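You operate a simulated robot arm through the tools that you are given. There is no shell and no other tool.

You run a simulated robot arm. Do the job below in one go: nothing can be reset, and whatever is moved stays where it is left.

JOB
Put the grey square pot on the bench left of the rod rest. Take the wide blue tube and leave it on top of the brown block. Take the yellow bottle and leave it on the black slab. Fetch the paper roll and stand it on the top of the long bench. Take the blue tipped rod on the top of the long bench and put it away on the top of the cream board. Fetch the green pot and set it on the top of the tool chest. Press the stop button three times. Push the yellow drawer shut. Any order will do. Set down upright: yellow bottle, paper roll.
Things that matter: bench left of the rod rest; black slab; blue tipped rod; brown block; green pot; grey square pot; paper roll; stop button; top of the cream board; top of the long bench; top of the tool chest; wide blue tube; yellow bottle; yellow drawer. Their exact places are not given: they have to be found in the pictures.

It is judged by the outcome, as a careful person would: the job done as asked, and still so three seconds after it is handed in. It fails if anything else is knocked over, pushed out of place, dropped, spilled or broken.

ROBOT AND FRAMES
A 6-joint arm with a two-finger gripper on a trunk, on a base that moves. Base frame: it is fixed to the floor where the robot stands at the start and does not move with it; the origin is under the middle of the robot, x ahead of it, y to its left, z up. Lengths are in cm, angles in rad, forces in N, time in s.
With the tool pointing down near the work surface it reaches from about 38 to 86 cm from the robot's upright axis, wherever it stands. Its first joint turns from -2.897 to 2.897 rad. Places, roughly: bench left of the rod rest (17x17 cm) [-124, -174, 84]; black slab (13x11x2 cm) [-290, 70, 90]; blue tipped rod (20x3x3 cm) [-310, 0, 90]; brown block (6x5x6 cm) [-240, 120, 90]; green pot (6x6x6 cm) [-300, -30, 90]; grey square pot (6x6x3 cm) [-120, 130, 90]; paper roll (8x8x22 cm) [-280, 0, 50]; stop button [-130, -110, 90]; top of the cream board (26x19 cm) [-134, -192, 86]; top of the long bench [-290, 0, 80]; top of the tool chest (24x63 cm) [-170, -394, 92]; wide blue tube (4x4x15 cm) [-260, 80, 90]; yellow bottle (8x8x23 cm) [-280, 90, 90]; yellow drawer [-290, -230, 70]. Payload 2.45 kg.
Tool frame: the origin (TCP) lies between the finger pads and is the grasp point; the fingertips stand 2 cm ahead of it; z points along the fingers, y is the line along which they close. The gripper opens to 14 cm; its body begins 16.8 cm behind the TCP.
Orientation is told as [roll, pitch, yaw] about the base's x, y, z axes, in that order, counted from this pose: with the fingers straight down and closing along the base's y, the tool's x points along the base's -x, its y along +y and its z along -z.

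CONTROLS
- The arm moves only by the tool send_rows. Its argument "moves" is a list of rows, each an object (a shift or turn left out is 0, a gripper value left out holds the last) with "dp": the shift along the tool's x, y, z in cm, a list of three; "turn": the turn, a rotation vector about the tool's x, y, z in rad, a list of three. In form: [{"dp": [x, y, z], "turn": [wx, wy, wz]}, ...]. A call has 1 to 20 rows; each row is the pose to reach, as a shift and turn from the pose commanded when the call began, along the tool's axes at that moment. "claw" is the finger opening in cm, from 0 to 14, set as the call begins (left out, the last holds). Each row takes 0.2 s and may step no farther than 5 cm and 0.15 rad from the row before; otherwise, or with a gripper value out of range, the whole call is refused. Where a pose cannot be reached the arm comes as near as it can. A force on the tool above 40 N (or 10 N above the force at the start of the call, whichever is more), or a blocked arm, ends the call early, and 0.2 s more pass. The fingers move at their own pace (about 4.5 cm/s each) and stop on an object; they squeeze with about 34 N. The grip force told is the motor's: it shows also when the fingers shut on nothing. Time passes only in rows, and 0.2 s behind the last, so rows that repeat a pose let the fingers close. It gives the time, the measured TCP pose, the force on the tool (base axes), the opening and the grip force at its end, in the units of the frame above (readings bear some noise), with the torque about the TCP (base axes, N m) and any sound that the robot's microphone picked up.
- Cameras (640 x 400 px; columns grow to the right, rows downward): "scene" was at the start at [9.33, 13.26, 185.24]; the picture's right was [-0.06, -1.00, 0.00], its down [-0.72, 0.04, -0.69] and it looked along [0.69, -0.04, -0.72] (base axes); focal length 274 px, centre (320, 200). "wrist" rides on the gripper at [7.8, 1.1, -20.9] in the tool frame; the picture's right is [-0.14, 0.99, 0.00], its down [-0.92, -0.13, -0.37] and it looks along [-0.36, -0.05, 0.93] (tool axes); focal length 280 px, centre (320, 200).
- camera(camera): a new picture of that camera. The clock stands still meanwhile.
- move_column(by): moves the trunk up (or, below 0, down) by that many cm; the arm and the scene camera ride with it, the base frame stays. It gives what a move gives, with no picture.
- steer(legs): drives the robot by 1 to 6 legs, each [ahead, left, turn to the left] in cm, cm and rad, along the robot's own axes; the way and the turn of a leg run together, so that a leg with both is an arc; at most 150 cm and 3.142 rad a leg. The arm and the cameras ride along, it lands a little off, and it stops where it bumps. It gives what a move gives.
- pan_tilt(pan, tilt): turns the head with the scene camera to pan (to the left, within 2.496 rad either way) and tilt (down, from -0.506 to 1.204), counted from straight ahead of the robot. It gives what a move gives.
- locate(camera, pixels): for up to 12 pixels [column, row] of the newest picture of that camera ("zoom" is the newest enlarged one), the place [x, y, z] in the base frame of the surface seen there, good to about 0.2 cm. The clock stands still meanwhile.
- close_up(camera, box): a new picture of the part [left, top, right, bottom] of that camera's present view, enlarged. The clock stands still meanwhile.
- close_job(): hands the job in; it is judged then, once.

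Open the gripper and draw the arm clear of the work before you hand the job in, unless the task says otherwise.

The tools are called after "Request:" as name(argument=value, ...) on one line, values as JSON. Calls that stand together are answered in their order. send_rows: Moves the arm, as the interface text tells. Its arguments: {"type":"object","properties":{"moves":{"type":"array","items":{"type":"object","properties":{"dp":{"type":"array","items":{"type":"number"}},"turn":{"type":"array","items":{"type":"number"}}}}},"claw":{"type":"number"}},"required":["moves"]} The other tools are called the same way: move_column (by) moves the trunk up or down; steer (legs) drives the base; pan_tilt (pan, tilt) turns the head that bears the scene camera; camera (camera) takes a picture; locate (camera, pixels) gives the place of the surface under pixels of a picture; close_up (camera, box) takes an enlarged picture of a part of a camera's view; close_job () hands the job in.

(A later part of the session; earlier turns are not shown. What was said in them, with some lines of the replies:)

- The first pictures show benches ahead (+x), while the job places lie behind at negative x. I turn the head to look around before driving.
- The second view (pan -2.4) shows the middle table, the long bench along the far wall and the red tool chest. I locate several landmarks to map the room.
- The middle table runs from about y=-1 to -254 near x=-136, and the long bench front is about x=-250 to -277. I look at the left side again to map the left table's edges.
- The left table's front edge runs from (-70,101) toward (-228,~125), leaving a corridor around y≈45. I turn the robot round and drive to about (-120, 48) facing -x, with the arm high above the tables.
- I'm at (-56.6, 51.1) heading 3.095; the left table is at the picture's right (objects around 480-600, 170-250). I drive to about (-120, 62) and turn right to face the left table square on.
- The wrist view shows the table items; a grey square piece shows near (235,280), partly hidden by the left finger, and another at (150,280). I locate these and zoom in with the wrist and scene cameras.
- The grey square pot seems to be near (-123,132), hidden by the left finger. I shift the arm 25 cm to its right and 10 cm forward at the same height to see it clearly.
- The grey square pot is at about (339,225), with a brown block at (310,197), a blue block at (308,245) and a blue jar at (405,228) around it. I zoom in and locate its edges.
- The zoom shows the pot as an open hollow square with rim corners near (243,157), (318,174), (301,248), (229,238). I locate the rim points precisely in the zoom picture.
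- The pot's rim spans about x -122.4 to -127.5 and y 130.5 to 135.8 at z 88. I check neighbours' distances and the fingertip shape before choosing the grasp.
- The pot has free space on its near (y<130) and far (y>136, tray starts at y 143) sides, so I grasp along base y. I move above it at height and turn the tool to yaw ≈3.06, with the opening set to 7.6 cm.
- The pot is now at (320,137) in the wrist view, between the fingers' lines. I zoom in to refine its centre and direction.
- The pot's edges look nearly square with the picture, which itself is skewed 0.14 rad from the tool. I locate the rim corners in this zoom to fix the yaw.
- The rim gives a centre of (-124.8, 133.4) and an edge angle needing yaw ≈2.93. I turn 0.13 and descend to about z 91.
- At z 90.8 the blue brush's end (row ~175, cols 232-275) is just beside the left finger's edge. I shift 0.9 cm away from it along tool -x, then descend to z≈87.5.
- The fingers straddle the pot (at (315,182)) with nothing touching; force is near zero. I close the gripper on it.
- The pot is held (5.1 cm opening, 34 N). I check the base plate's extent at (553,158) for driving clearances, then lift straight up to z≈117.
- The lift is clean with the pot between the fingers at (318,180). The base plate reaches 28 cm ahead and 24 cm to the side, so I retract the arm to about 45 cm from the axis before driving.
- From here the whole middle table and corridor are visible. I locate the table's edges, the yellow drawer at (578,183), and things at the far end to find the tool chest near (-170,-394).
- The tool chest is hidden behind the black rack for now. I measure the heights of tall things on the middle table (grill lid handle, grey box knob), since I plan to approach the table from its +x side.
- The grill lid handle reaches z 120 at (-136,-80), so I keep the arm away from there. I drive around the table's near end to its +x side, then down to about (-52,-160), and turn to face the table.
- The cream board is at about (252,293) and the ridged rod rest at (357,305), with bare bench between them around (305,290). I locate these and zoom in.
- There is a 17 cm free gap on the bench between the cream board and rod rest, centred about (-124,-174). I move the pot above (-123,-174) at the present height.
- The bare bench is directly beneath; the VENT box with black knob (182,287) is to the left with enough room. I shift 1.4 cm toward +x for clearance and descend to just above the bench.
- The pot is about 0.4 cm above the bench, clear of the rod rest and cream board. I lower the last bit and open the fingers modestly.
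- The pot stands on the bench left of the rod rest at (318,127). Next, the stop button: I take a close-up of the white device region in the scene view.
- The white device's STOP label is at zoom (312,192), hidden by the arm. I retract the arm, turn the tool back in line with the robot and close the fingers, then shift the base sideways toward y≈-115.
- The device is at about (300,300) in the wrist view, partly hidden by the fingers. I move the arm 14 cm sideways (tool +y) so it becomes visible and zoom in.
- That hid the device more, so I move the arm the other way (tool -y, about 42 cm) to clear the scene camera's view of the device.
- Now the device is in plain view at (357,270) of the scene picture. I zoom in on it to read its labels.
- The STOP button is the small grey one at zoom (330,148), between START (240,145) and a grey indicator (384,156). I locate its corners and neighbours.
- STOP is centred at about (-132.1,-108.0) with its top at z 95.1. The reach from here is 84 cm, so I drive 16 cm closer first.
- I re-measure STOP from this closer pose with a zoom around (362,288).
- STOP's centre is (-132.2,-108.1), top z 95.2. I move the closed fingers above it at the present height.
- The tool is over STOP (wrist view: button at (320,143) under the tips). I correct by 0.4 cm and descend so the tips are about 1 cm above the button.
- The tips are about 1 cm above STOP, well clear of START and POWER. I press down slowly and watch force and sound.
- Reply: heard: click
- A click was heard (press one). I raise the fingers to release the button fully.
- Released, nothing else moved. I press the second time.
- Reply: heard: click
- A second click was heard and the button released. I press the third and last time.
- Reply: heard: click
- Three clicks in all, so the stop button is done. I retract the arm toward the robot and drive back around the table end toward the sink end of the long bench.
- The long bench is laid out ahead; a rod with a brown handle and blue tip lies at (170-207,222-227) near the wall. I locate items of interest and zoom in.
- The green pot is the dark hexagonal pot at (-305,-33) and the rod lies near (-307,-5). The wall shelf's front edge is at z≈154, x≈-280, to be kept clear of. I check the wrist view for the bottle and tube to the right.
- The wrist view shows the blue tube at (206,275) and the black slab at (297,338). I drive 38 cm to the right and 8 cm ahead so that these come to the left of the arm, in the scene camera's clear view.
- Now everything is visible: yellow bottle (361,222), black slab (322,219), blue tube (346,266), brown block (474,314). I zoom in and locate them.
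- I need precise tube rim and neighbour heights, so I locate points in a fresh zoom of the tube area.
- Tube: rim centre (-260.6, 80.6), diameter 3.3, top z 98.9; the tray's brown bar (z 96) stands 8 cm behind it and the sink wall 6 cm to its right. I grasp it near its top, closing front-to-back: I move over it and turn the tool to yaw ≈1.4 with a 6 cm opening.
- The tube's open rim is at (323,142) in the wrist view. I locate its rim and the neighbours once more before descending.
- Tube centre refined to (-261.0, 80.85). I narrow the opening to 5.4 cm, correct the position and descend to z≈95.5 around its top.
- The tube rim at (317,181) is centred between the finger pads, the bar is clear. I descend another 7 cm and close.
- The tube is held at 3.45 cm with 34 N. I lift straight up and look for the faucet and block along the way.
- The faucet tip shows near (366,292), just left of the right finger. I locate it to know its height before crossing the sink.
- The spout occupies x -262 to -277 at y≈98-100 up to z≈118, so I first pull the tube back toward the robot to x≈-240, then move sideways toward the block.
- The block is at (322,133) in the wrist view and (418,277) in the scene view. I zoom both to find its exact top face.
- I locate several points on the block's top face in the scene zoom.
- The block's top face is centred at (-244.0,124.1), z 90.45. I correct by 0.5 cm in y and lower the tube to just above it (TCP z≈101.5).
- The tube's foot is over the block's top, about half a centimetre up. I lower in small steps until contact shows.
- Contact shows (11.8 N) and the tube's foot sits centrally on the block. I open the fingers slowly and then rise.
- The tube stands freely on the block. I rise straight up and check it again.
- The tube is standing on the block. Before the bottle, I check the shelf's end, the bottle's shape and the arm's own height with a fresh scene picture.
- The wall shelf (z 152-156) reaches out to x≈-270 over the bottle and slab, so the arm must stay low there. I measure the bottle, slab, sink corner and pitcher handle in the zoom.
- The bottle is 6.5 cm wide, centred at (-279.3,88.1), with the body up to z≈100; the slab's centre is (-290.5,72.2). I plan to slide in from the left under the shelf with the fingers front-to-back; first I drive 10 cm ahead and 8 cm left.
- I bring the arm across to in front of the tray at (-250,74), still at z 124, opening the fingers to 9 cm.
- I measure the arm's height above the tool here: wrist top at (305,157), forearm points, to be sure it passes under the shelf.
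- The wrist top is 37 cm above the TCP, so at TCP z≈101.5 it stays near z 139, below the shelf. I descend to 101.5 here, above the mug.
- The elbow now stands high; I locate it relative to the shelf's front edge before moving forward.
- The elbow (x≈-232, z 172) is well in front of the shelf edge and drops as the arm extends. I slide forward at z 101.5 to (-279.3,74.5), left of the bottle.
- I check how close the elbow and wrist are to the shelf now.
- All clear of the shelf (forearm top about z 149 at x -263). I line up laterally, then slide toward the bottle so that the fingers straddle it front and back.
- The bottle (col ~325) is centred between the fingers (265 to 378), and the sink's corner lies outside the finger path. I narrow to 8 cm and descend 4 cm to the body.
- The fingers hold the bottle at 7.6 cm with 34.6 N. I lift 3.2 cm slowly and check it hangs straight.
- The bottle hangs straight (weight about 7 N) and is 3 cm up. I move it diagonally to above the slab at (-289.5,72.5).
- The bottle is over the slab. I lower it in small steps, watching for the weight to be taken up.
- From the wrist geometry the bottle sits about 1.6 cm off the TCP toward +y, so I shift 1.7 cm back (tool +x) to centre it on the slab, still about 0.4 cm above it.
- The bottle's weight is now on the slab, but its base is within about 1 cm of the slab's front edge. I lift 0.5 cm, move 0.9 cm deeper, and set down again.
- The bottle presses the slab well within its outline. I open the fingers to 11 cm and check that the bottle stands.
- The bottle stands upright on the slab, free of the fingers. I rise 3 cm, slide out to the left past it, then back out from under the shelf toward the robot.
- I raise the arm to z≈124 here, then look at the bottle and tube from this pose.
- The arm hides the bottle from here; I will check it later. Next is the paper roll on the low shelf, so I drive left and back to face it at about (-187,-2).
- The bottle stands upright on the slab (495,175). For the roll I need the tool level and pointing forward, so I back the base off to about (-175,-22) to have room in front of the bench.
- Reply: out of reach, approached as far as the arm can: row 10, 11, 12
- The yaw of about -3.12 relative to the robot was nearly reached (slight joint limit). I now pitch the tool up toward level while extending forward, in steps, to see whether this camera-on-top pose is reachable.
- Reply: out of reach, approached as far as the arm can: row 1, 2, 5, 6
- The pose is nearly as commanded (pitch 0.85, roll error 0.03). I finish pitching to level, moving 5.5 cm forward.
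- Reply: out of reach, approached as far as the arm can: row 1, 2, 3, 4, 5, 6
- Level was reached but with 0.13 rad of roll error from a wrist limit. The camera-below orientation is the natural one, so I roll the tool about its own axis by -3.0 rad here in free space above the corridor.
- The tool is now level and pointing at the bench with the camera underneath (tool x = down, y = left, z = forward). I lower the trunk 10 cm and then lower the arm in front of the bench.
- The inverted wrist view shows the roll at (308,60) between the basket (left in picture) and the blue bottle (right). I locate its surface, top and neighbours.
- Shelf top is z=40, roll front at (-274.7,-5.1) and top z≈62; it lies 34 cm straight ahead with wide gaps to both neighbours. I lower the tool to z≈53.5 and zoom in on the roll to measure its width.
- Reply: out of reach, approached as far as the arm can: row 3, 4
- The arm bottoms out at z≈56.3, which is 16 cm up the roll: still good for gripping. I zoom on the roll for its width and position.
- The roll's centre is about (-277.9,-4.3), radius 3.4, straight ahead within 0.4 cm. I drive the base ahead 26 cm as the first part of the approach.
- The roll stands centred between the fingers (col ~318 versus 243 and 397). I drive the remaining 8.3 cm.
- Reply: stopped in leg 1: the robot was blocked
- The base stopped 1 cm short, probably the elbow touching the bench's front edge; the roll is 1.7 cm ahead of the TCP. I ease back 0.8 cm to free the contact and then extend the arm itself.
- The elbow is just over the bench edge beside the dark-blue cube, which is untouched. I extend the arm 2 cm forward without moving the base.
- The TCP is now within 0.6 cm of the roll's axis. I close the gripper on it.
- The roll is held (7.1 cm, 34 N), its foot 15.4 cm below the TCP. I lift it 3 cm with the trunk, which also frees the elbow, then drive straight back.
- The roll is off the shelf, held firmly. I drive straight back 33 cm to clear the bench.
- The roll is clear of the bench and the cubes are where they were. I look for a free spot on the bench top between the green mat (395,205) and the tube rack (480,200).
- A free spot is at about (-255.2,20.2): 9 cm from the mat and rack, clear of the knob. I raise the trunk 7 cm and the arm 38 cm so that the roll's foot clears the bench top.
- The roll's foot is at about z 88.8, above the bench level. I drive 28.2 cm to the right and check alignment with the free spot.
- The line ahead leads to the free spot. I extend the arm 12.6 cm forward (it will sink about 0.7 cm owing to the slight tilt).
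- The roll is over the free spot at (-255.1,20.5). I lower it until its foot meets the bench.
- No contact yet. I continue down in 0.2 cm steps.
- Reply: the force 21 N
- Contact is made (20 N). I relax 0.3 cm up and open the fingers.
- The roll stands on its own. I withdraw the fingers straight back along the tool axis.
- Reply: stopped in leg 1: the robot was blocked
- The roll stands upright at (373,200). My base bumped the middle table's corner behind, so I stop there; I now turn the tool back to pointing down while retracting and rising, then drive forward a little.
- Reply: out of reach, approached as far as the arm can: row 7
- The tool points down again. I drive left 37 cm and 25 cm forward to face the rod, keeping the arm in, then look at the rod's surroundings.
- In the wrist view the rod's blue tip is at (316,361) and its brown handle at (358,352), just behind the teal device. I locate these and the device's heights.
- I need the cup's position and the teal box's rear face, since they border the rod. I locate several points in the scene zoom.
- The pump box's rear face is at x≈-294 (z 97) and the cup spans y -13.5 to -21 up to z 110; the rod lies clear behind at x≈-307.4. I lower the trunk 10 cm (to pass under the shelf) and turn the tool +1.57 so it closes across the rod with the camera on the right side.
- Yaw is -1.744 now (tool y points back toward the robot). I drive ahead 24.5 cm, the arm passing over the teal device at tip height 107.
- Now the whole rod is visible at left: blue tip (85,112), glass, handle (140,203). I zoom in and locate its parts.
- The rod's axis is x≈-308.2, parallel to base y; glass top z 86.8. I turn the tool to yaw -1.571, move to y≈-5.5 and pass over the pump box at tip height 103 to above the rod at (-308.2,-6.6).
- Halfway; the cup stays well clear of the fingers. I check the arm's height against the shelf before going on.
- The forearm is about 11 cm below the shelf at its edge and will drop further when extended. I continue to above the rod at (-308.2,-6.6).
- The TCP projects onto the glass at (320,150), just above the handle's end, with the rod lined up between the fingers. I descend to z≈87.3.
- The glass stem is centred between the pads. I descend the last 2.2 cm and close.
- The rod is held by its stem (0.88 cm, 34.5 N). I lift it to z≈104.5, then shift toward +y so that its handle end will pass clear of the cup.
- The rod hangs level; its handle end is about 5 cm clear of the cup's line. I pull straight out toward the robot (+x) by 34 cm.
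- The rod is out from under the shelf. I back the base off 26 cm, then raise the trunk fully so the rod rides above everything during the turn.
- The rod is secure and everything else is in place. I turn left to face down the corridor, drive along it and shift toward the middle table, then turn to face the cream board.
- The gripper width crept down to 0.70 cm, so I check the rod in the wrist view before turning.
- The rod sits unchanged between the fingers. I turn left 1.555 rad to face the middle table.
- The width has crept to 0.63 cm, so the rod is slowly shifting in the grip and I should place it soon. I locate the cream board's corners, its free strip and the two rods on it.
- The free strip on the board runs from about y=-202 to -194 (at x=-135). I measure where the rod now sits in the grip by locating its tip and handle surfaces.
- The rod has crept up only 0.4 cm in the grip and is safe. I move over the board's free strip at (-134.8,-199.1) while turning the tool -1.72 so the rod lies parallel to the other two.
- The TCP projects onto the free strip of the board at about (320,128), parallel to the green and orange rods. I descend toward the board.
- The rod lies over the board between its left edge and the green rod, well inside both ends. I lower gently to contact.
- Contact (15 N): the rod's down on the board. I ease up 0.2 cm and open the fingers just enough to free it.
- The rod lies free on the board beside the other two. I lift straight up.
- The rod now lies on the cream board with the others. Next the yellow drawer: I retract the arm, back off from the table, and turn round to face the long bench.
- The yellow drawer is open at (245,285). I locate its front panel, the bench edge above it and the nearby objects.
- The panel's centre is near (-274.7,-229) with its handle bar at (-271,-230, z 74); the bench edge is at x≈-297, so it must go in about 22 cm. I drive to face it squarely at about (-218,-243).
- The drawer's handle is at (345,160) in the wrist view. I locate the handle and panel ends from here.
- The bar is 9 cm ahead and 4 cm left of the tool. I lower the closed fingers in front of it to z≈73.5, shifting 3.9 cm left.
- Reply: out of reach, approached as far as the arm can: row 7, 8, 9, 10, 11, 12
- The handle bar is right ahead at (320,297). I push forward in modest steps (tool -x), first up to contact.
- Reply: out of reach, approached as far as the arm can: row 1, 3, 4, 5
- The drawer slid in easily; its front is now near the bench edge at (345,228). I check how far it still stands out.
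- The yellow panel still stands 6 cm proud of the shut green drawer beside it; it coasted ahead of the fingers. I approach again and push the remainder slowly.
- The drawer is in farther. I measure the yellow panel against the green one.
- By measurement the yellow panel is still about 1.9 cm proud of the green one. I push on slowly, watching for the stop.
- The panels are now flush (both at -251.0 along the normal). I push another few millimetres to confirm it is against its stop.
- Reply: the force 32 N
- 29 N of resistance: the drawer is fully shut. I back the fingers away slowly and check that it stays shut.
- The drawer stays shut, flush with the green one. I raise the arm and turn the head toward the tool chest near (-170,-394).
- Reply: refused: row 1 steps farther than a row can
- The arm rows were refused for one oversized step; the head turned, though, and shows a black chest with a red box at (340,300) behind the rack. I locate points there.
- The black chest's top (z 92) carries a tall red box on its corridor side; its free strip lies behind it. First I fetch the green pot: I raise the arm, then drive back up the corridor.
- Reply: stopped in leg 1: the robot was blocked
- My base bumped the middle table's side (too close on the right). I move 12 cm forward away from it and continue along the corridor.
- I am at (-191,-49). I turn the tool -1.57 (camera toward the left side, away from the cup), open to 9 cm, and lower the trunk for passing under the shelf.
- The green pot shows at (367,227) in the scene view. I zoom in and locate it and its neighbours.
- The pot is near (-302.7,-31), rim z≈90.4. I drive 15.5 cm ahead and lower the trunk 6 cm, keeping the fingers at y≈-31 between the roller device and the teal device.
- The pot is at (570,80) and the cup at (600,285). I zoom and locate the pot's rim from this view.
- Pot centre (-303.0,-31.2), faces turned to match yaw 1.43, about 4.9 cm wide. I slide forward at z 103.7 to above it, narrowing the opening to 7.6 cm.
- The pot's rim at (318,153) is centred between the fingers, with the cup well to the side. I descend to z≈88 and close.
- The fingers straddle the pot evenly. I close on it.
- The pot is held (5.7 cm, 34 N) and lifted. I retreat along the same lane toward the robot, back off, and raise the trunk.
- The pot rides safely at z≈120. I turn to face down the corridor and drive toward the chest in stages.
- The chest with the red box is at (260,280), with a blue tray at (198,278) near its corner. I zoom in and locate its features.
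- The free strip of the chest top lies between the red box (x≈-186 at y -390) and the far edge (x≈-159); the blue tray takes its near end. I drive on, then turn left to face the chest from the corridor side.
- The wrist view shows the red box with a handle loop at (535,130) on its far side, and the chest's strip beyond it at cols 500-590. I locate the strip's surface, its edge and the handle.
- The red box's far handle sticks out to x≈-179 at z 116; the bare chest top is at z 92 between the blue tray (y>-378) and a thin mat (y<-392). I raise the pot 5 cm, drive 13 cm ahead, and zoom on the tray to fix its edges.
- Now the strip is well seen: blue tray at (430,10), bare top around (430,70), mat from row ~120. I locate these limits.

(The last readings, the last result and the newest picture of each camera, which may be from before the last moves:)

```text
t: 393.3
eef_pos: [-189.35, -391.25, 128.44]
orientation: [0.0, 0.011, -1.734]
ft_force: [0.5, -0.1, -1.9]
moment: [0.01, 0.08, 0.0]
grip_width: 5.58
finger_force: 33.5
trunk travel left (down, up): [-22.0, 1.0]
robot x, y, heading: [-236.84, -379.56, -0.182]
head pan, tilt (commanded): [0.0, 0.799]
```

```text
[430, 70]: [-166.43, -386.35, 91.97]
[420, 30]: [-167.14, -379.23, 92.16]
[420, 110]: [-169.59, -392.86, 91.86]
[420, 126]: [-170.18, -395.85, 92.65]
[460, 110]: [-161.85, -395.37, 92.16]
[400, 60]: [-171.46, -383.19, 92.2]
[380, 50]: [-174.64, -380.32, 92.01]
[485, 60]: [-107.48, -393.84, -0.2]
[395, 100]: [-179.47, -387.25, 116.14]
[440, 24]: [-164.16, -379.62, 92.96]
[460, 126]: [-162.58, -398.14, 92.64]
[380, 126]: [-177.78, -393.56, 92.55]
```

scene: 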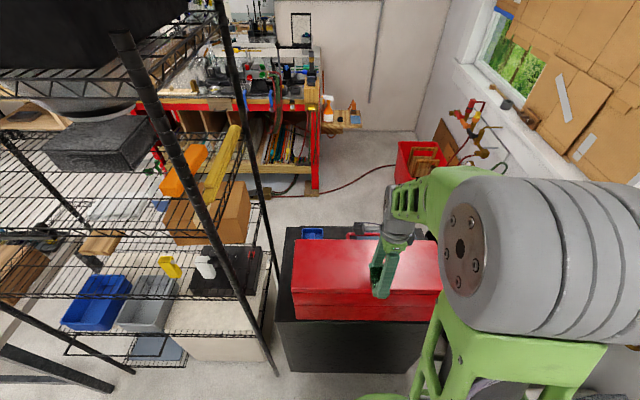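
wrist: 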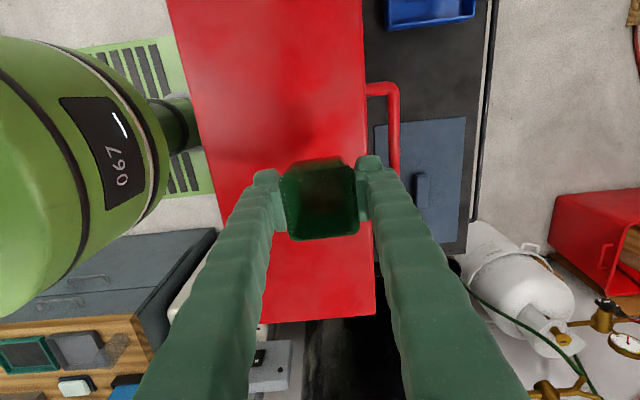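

The bare top is centred near (-166.5,-386.6). I move the pot over it at the present height.

Request:
send_rows(moves=[{"dp": [1.66, 4.36, 0]}, {"dp": [3.32, 8.72, 0]}, {"dp": [4.98, 13.1, 0]}, {"dp": [6.64, 17.4, 0]}, {"dp": [8.3, 21.8, 0]}, {"dp": [8.3, 21.8, 0]}])

Request:
camera(camera="wrist")

Request:
camera(camera="scene")

```text
t: 394.7
eef_pos: [-166.79, -386.49, 128.6]
orientation: [0.001, 0.011, -1.733]
ft_force: [-0.6, -0.1, -0.9]
moment: [0.02, -0.09, 0.0]
grip_width: 5.59
finger_force: 34.5
trunk travel left (down, up): [-22.0, 1.0]
robot x, y, heading: [-236.76, -379.08, -0.175]
head pan, tilt (commanded): [0.0, 0.799]
```

```text
taken
```

wrist: 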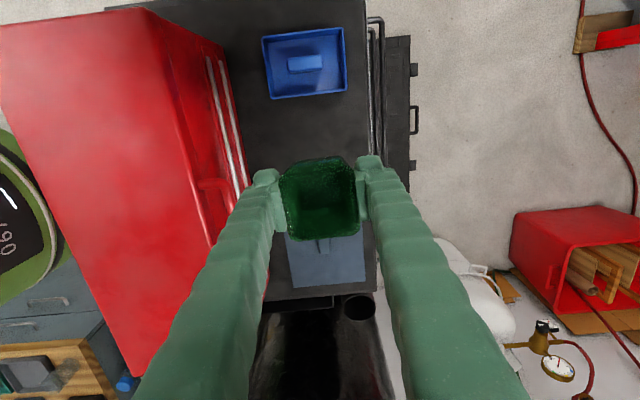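

```text
taken
```

scene: 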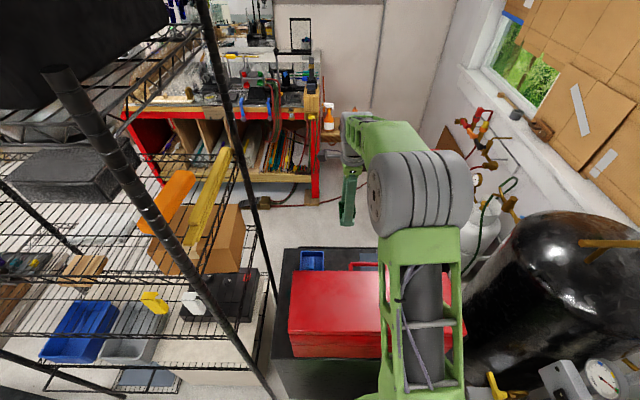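

The pot is over the bare top between the tray and mat. I descend to about z 104 and check the clearance to the red box's handle.

Request:
send_rows(moves=[{"dp": [0.2, 0.2, 4.5]}, {"dp": [0.2, 0.2, 9]}, {"dp": [0.2, 0.2, 13.5]}, {"dp": [0.2, 0.2, 18]}, {"dp": [0.2, 0.2, 22]}, {"dp": [0.2, 0.2, 24.5]}, {"dp": [0.2, 0.2, 24.5]}])

Request:
camera(camera="wrist")

Request:
camera(camera="scene")

```text
t: 396.3
eef_pos: [-166.41, -386.27, 103.84]
orientation: [0.001, 0.012, -1.733]
ft_force: [0.8, -0.4, -1.2]
moment: [-0.01, -0.02, 0.03]
grip_width: 5.57
finger_force: 34.0
trunk travel left (down, up): [-22.0, 1.0]
robot x, y, heading: [-237.03, -379.44, -0.179]
head pan, tilt (commanded): [0.0, 0.799]
```

```text
taken
```

wrist: 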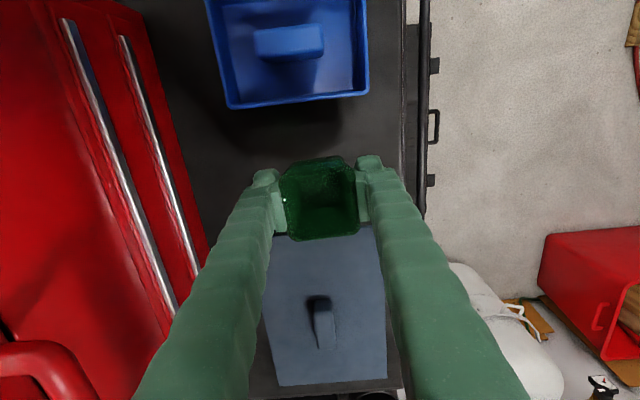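

```text
taken
```

scene: 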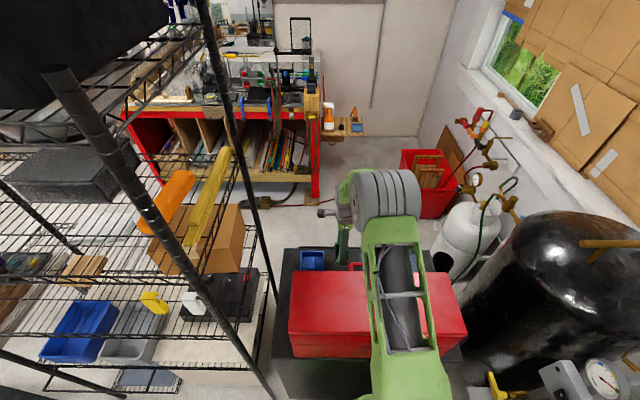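

The spot beneath is clear: tray edge at row 105, mat from row ~230. I descend to just above the chest top, then slowly to contact.

Request:
send_rows(moves=[{"dp": [0, 0, 3]}, {"dp": [0, 0, 6]}, {"dp": [0, 0, 7.5]}, {"dp": [0, 0, 8]}, {"dp": [0, 0, 8.3]}])

Request:
send_rows(moves=[{"dp": [0, 0, 0.15]}, {"dp": [0, 0, 0.3]}, {"dp": [0, 0, 0.4]}])

Request:
camera(camera="wrist")

```text
t: 397.5
eef_pos: [-166.31, -386.14, 95.76]
orientation: [0.0, 0.011, -1.735]
ft_force: [0.7, -1.1, -1.2]
moment: [-0.02, 0.01, 0.01]
grip_width: 5.57
finger_force: 33.2
trunk travel left (down, up): [-22.0, 1.0]
robot x, y, heading: [-237.25, -379.1, -0.177]
head pan, tilt (commanded): [0.0, 0.799]
```

```text
t: 398.3
eef_pos: [-166.32, -386.14, 95.74]
orientation: [0.005, 0.01, -1.732]
ft_force: [-3.5, 1.9, 24.5]
moment: [0.02, 0.2, -0.05]
grip_width: 5.6
finger_force: 34.6
trunk travel left (down, up): [-22.0, 1.0]
robot x, y, heading: [-237.32, -378.94, -0.176]
head pan, tilt (commanded): [0.0, 0.799]
```

```text
taken
```

wrist: 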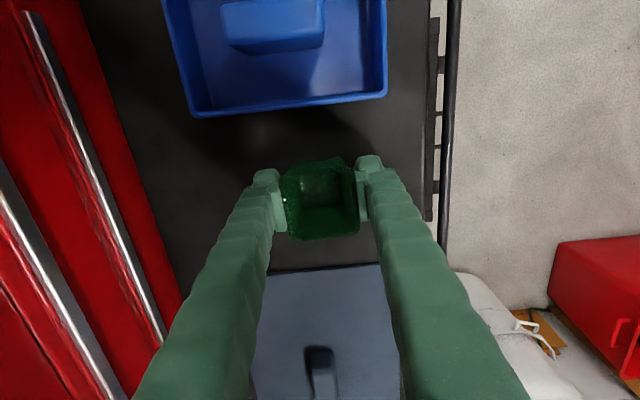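

Contact (24 N): the pot is on the chest top, clear of tray and mat. I ease up slightly and open the fingers.

Request:
send_rows(claw=7.8, moves=[{"dp": [0, 0, -0.35]}, {"dp": [0, 0, -0.35]}, {"dp": [0, 0, -0.35]}, {"dp": [0, 0, -0.35]}])

Request:
send_rows(moves=[{"dp": [0, 0, -2]}, {"dp": [0, 0, -5]}, {"dp": [0, 0, -9.5]}, {"dp": [0, 0, -14]}, {"dp": [0, 0, -18.5]}, {"dp": [0, 0, -23]}, {"dp": [0, 0, -27.5]}, {"dp": [0, 0, -32]}, {"dp": [0, 0, -34]}])

Request:
camera(camera="wrist")

```text
t: 399.3
eef_pos: [-166.31, -386.06, 95.61]
orientation: [0.0, 0.012, -1.733]
ft_force: [0.1, -0.4, -0.5]
moment: [-0.03, 0.0, 0.04]
grip_width: 7.79
finger_force: 0.1
trunk travel left (down, up): [-22.0, 1.0]
robot x, y, heading: [-237.02, -379.28, -0.177]
head pan, tilt (commanded): [0.0, 0.799]
```

```text
t: 401.3
eef_pos: [-166.42, -386.42, 129.83]
orientation: [0.0, 0.01, -1.733]
ft_force: [0.1, -0.7, 0.3]
moment: [-0.01, 0.01, -0.03]
grip_width: 7.79
finger_force: 0.0
trunk travel left (down, up): [-22.0, 1.0]
robot x, y, heading: [-237.03, -379.05, -0.181]
head pan, tilt (commanded): [0.0, 0.799]
```

```text
taken
```

wrist: 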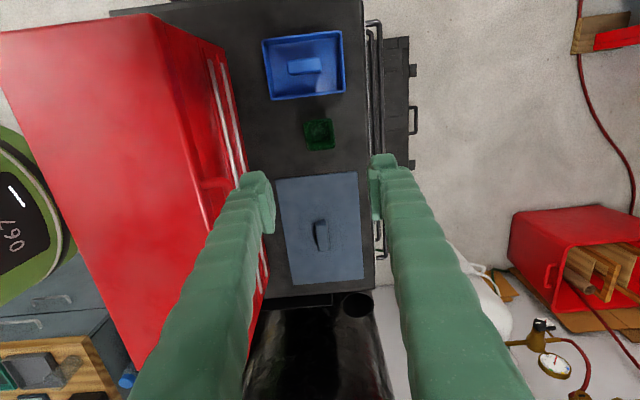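

The green pot stands on the chest top at (320,133). I draw the arm back over the red box, back off, and look up the corridor to verify everything.

Request:
send_rows(moves=[{"dp": [-1.6, -4.4, 0]}, {"dp": [-3.2, -8.8, 0]}, {"dp": [-4.8, -13.2, 0]}, {"dp": [-6.4, -17.6, 0]}, {"dp": [-8, -22, 0]}, {"dp": [-8, -22, 0]}])

Request:
steer(legs=[[-20, 0, 0]])

Request:
pan_tilt(pan=1.6, tilt=0.35)

Request:
camera(camera="scene")

```text
t: 402.7
eef_pos: [-189.52, -390.66, 129.63]
orientation: [-0.002, 0.009, -1.733]
ft_force: [0.5, -0.1, 0.5]
moment: [0.02, 0.09, -0.01]
grip_width: 7.78
finger_force: 0.0
trunk travel left (down, up): [-22.0, 1.0]
robot x, y, heading: [-237.27, -379.39, -0.181]
head pan, tilt (commanded): [0.0, 0.799]
```

```text
t: 404.3
eef_pos: [-209.55, -386.95, 129.83]
orientation: [0.0, 0.011, -1.729]
ft_force: [0.1, 0.1, 0.5]
moment: [-0.02, -0.06, 0.0]
grip_width: 7.81
finger_force: 0.0
trunk travel left (down, up): [-22.0, 1.0]
robot x, y, heading: [-256.89, -375.86, -0.177]
head pan, tilt (commanded): [0.0, 0.799]
```

```text
t: 406.0
eef_pos: [-209.48, -387.02, 129.69]
orientation: [0.001, 0.01, -1.73]
ft_force: [-0.8, -0.2, -0.1]
moment: [0.0, -0.01, -0.02]
grip_width: 7.79
finger_force: 0.0
trunk travel left (down, up): [-22.0, 1.0]
robot x, y, heading: [-257.06, -375.88, -0.172]
head pan, tilt (commanded): [1.6, 0.351]
```

```text
taken
```

scene: 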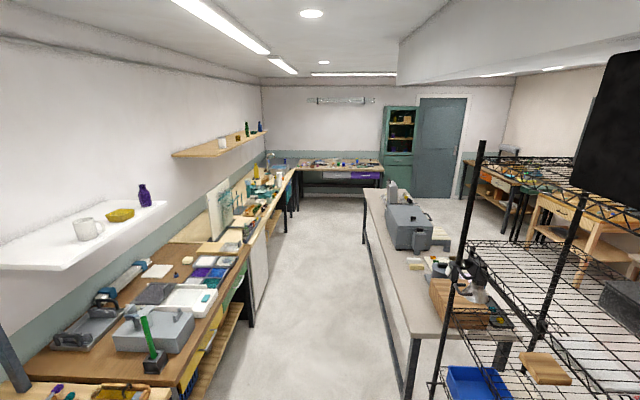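

I zoom on the long bench and middle table to check the placed things.

Request:
close_up(camera="scene", box=[200, 140, 310, 230])

Request:
close_up(camera="scene", box=[350, 170, 510, 340])

Request:
close_up(camera="scene", box=[120, 250, 280, 400])

```text
4.44 times, centred on (255, 185) of scene
```

zoom: 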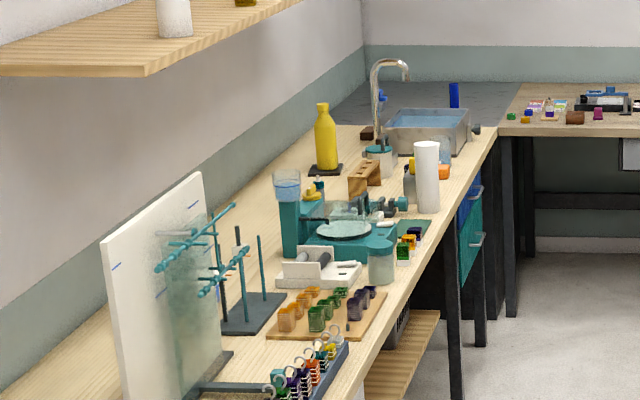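

```text
2.35 times, centred on (430, 255) of scene
```

zoom: 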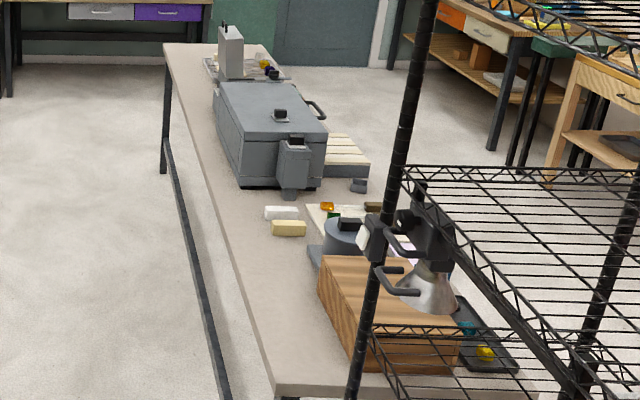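

```text
2.67 times, centred on (200, 325) of scene
```

zoom: 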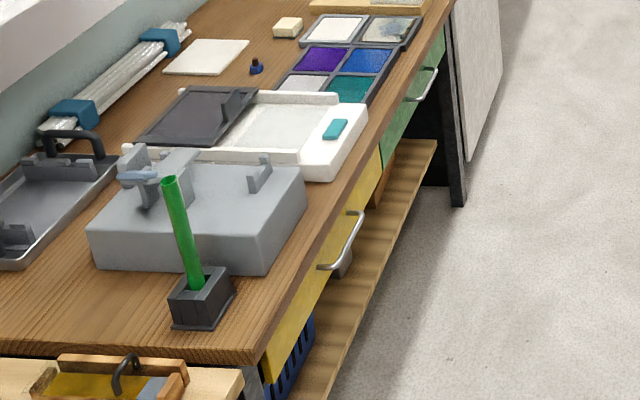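

The bottle, roll and tube all stand well and the drawer is shut. For a last check of the cream board I turn to face up the corridor, drive nearer and look right at the middle table.

Request:
steer(legs=[[0, 0, 1.565], [110, 0, 0]])

Request:
pan_tilt(pan=-0.9, tilt=0.6)

Request:
camera(camera="scene")

```text
t: 415.4
eef_pos: [-226.41, -221.02, 129.65]
orientation: [0.001, 0.011, -0.163]
ft_force: [0.0, 0.4, 0.5]
moment: [-0.04, 0.05, -0.02]
grip_width: 7.78
finger_force: 0.1
trunk travel left (down, up): [-22.0, 1.0]
robot x, y, heading: [-237.93, -268.48, 1.398]
head pan, tilt (commanded): [1.6, 0.351]
```

```text
t: 417.7
eef_pos: [-226.47, -221.12, 129.63]
orientation: [0.002, 0.012, -0.162]
ft_force: [0.9, -0.3, 0.4]
moment: [0.01, 0.0, -0.03]
grip_width: 7.79
finger_force: 0.1
trunk travel left (down, up): [-22.0, 1.0]
robot x, y, heading: [-237.96, -268.24, 1.392]
head pan, tilt (commanded): [-0.901, 0.6]
```

```text
taken
```

scene: 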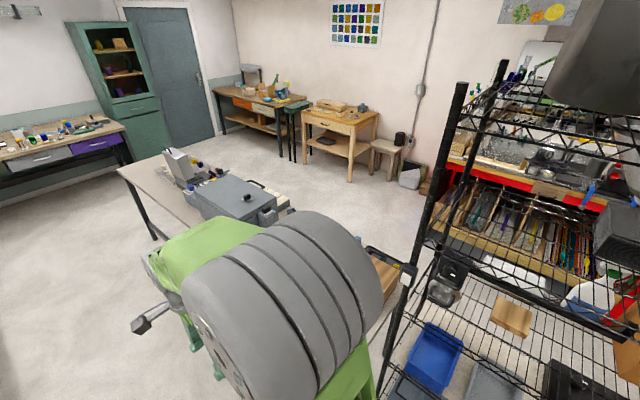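

The arm hides the board from here. I drive 135 cm farther up and look back to the right.

Request:
steer(legs=[[135, 0, 0]])

Request:
pan_tilt(pan=-2.1, tilt=0.7)

Request:
camera(camera="scene")

```text
t: 424.4
eef_pos: [-203.19, -89.28, 129.66]
orientation: [0.003, 0.01, -0.16]
ft_force: [0.0, 1.0, -0.6]
moment: [-0.01, 0.02, -0.04]
grip_width: 7.79
finger_force: 0.1
trunk travel left (down, up): [-22.0, 1.0]
robot x, y, heading: [-214.32, -136.71, 1.395]
head pan, tilt (commanded): [-0.901, 0.6]
```

```text
t: 425.8
eef_pos: [-203.25, -89.39, 129.69]
orientation: [0.003, 0.01, -0.16]
ft_force: [0.1, -0.2, 0.2]
moment: [-0.05, 0.04, -0.02]
grip_width: 7.78
finger_force: 0.0
trunk travel left (down, up): [-22.0, 1.0]
robot x, y, heading: [-214.52, -136.79, 1.394]
head pan, tilt (commanded): [-2.1, 0.7]
```

```text
taken
```

scene: 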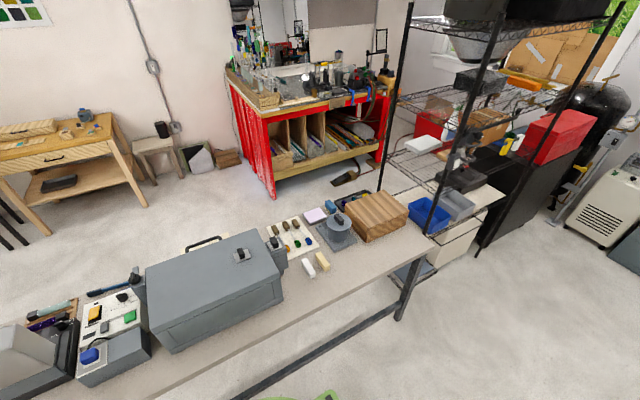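

Request:
close_up(camera="scene", box=[240, 190, 380, 290])

Request:
close_up(camera="scene", box=[0, 230, 300, 400])

```text
4.00 times, centred on (310, 240) of scene
```

zoom: 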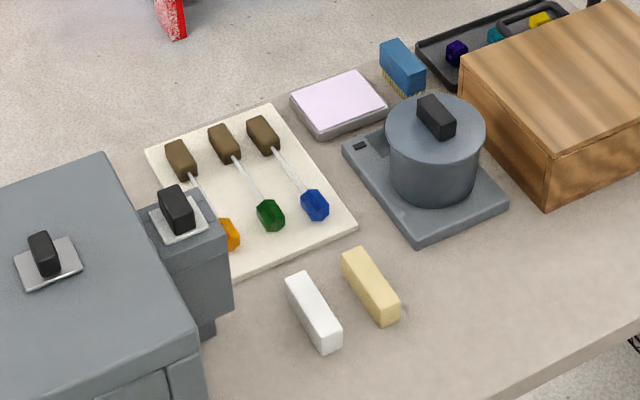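

```text
2.13 times, centred on (150, 315) of scene
```

zoom: 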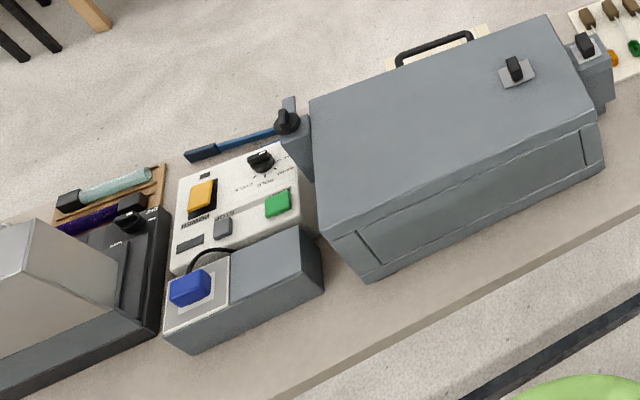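

All three rods lie on the cream board and the stop device is undisturbed. Every task is done, the gripper is open and the arm stands clear over the corridor, so I hand the job in.

Request:
close_job()

```text
The job is handed in.
```

I did all eight parts of the job and handed it in. The closing pictures and readings agree, except for the grey pot, which I only glimpsed in the last views.

| Task | Result |
|---|---|
| Grey square pot | On the bench between the cream board and the rod rest. The overview after I left it showed it still there, partly hidden. |
| Wide blue tube | Standing on the brown block. |
| Yellow bottle | Upright on the black slab. |
| Paper roll | Upright on the long bench, in the free space between the green mat and the tube rack. |
| Blue tipped rod | On the cream board, parallel to the other two rods. |
| Green pot | On the tool chest, between the blue tray and the thin mat. |
| Stop button | Pressed three times; I heard a click each time. |
| Yellow drawer | Shut against its stop, flush with the green drawer beside it. |

My base touched the middle table twice while driving and stopped by itself each time. While I reached for the paper roll, the drive was blocked once, probably by the arm's elbow meeting the edge of the long bench. I saw nothing knocked over or moved in the pictures I took afterwards.

The gripper was open and the arm clear of the work when I handed the job in.
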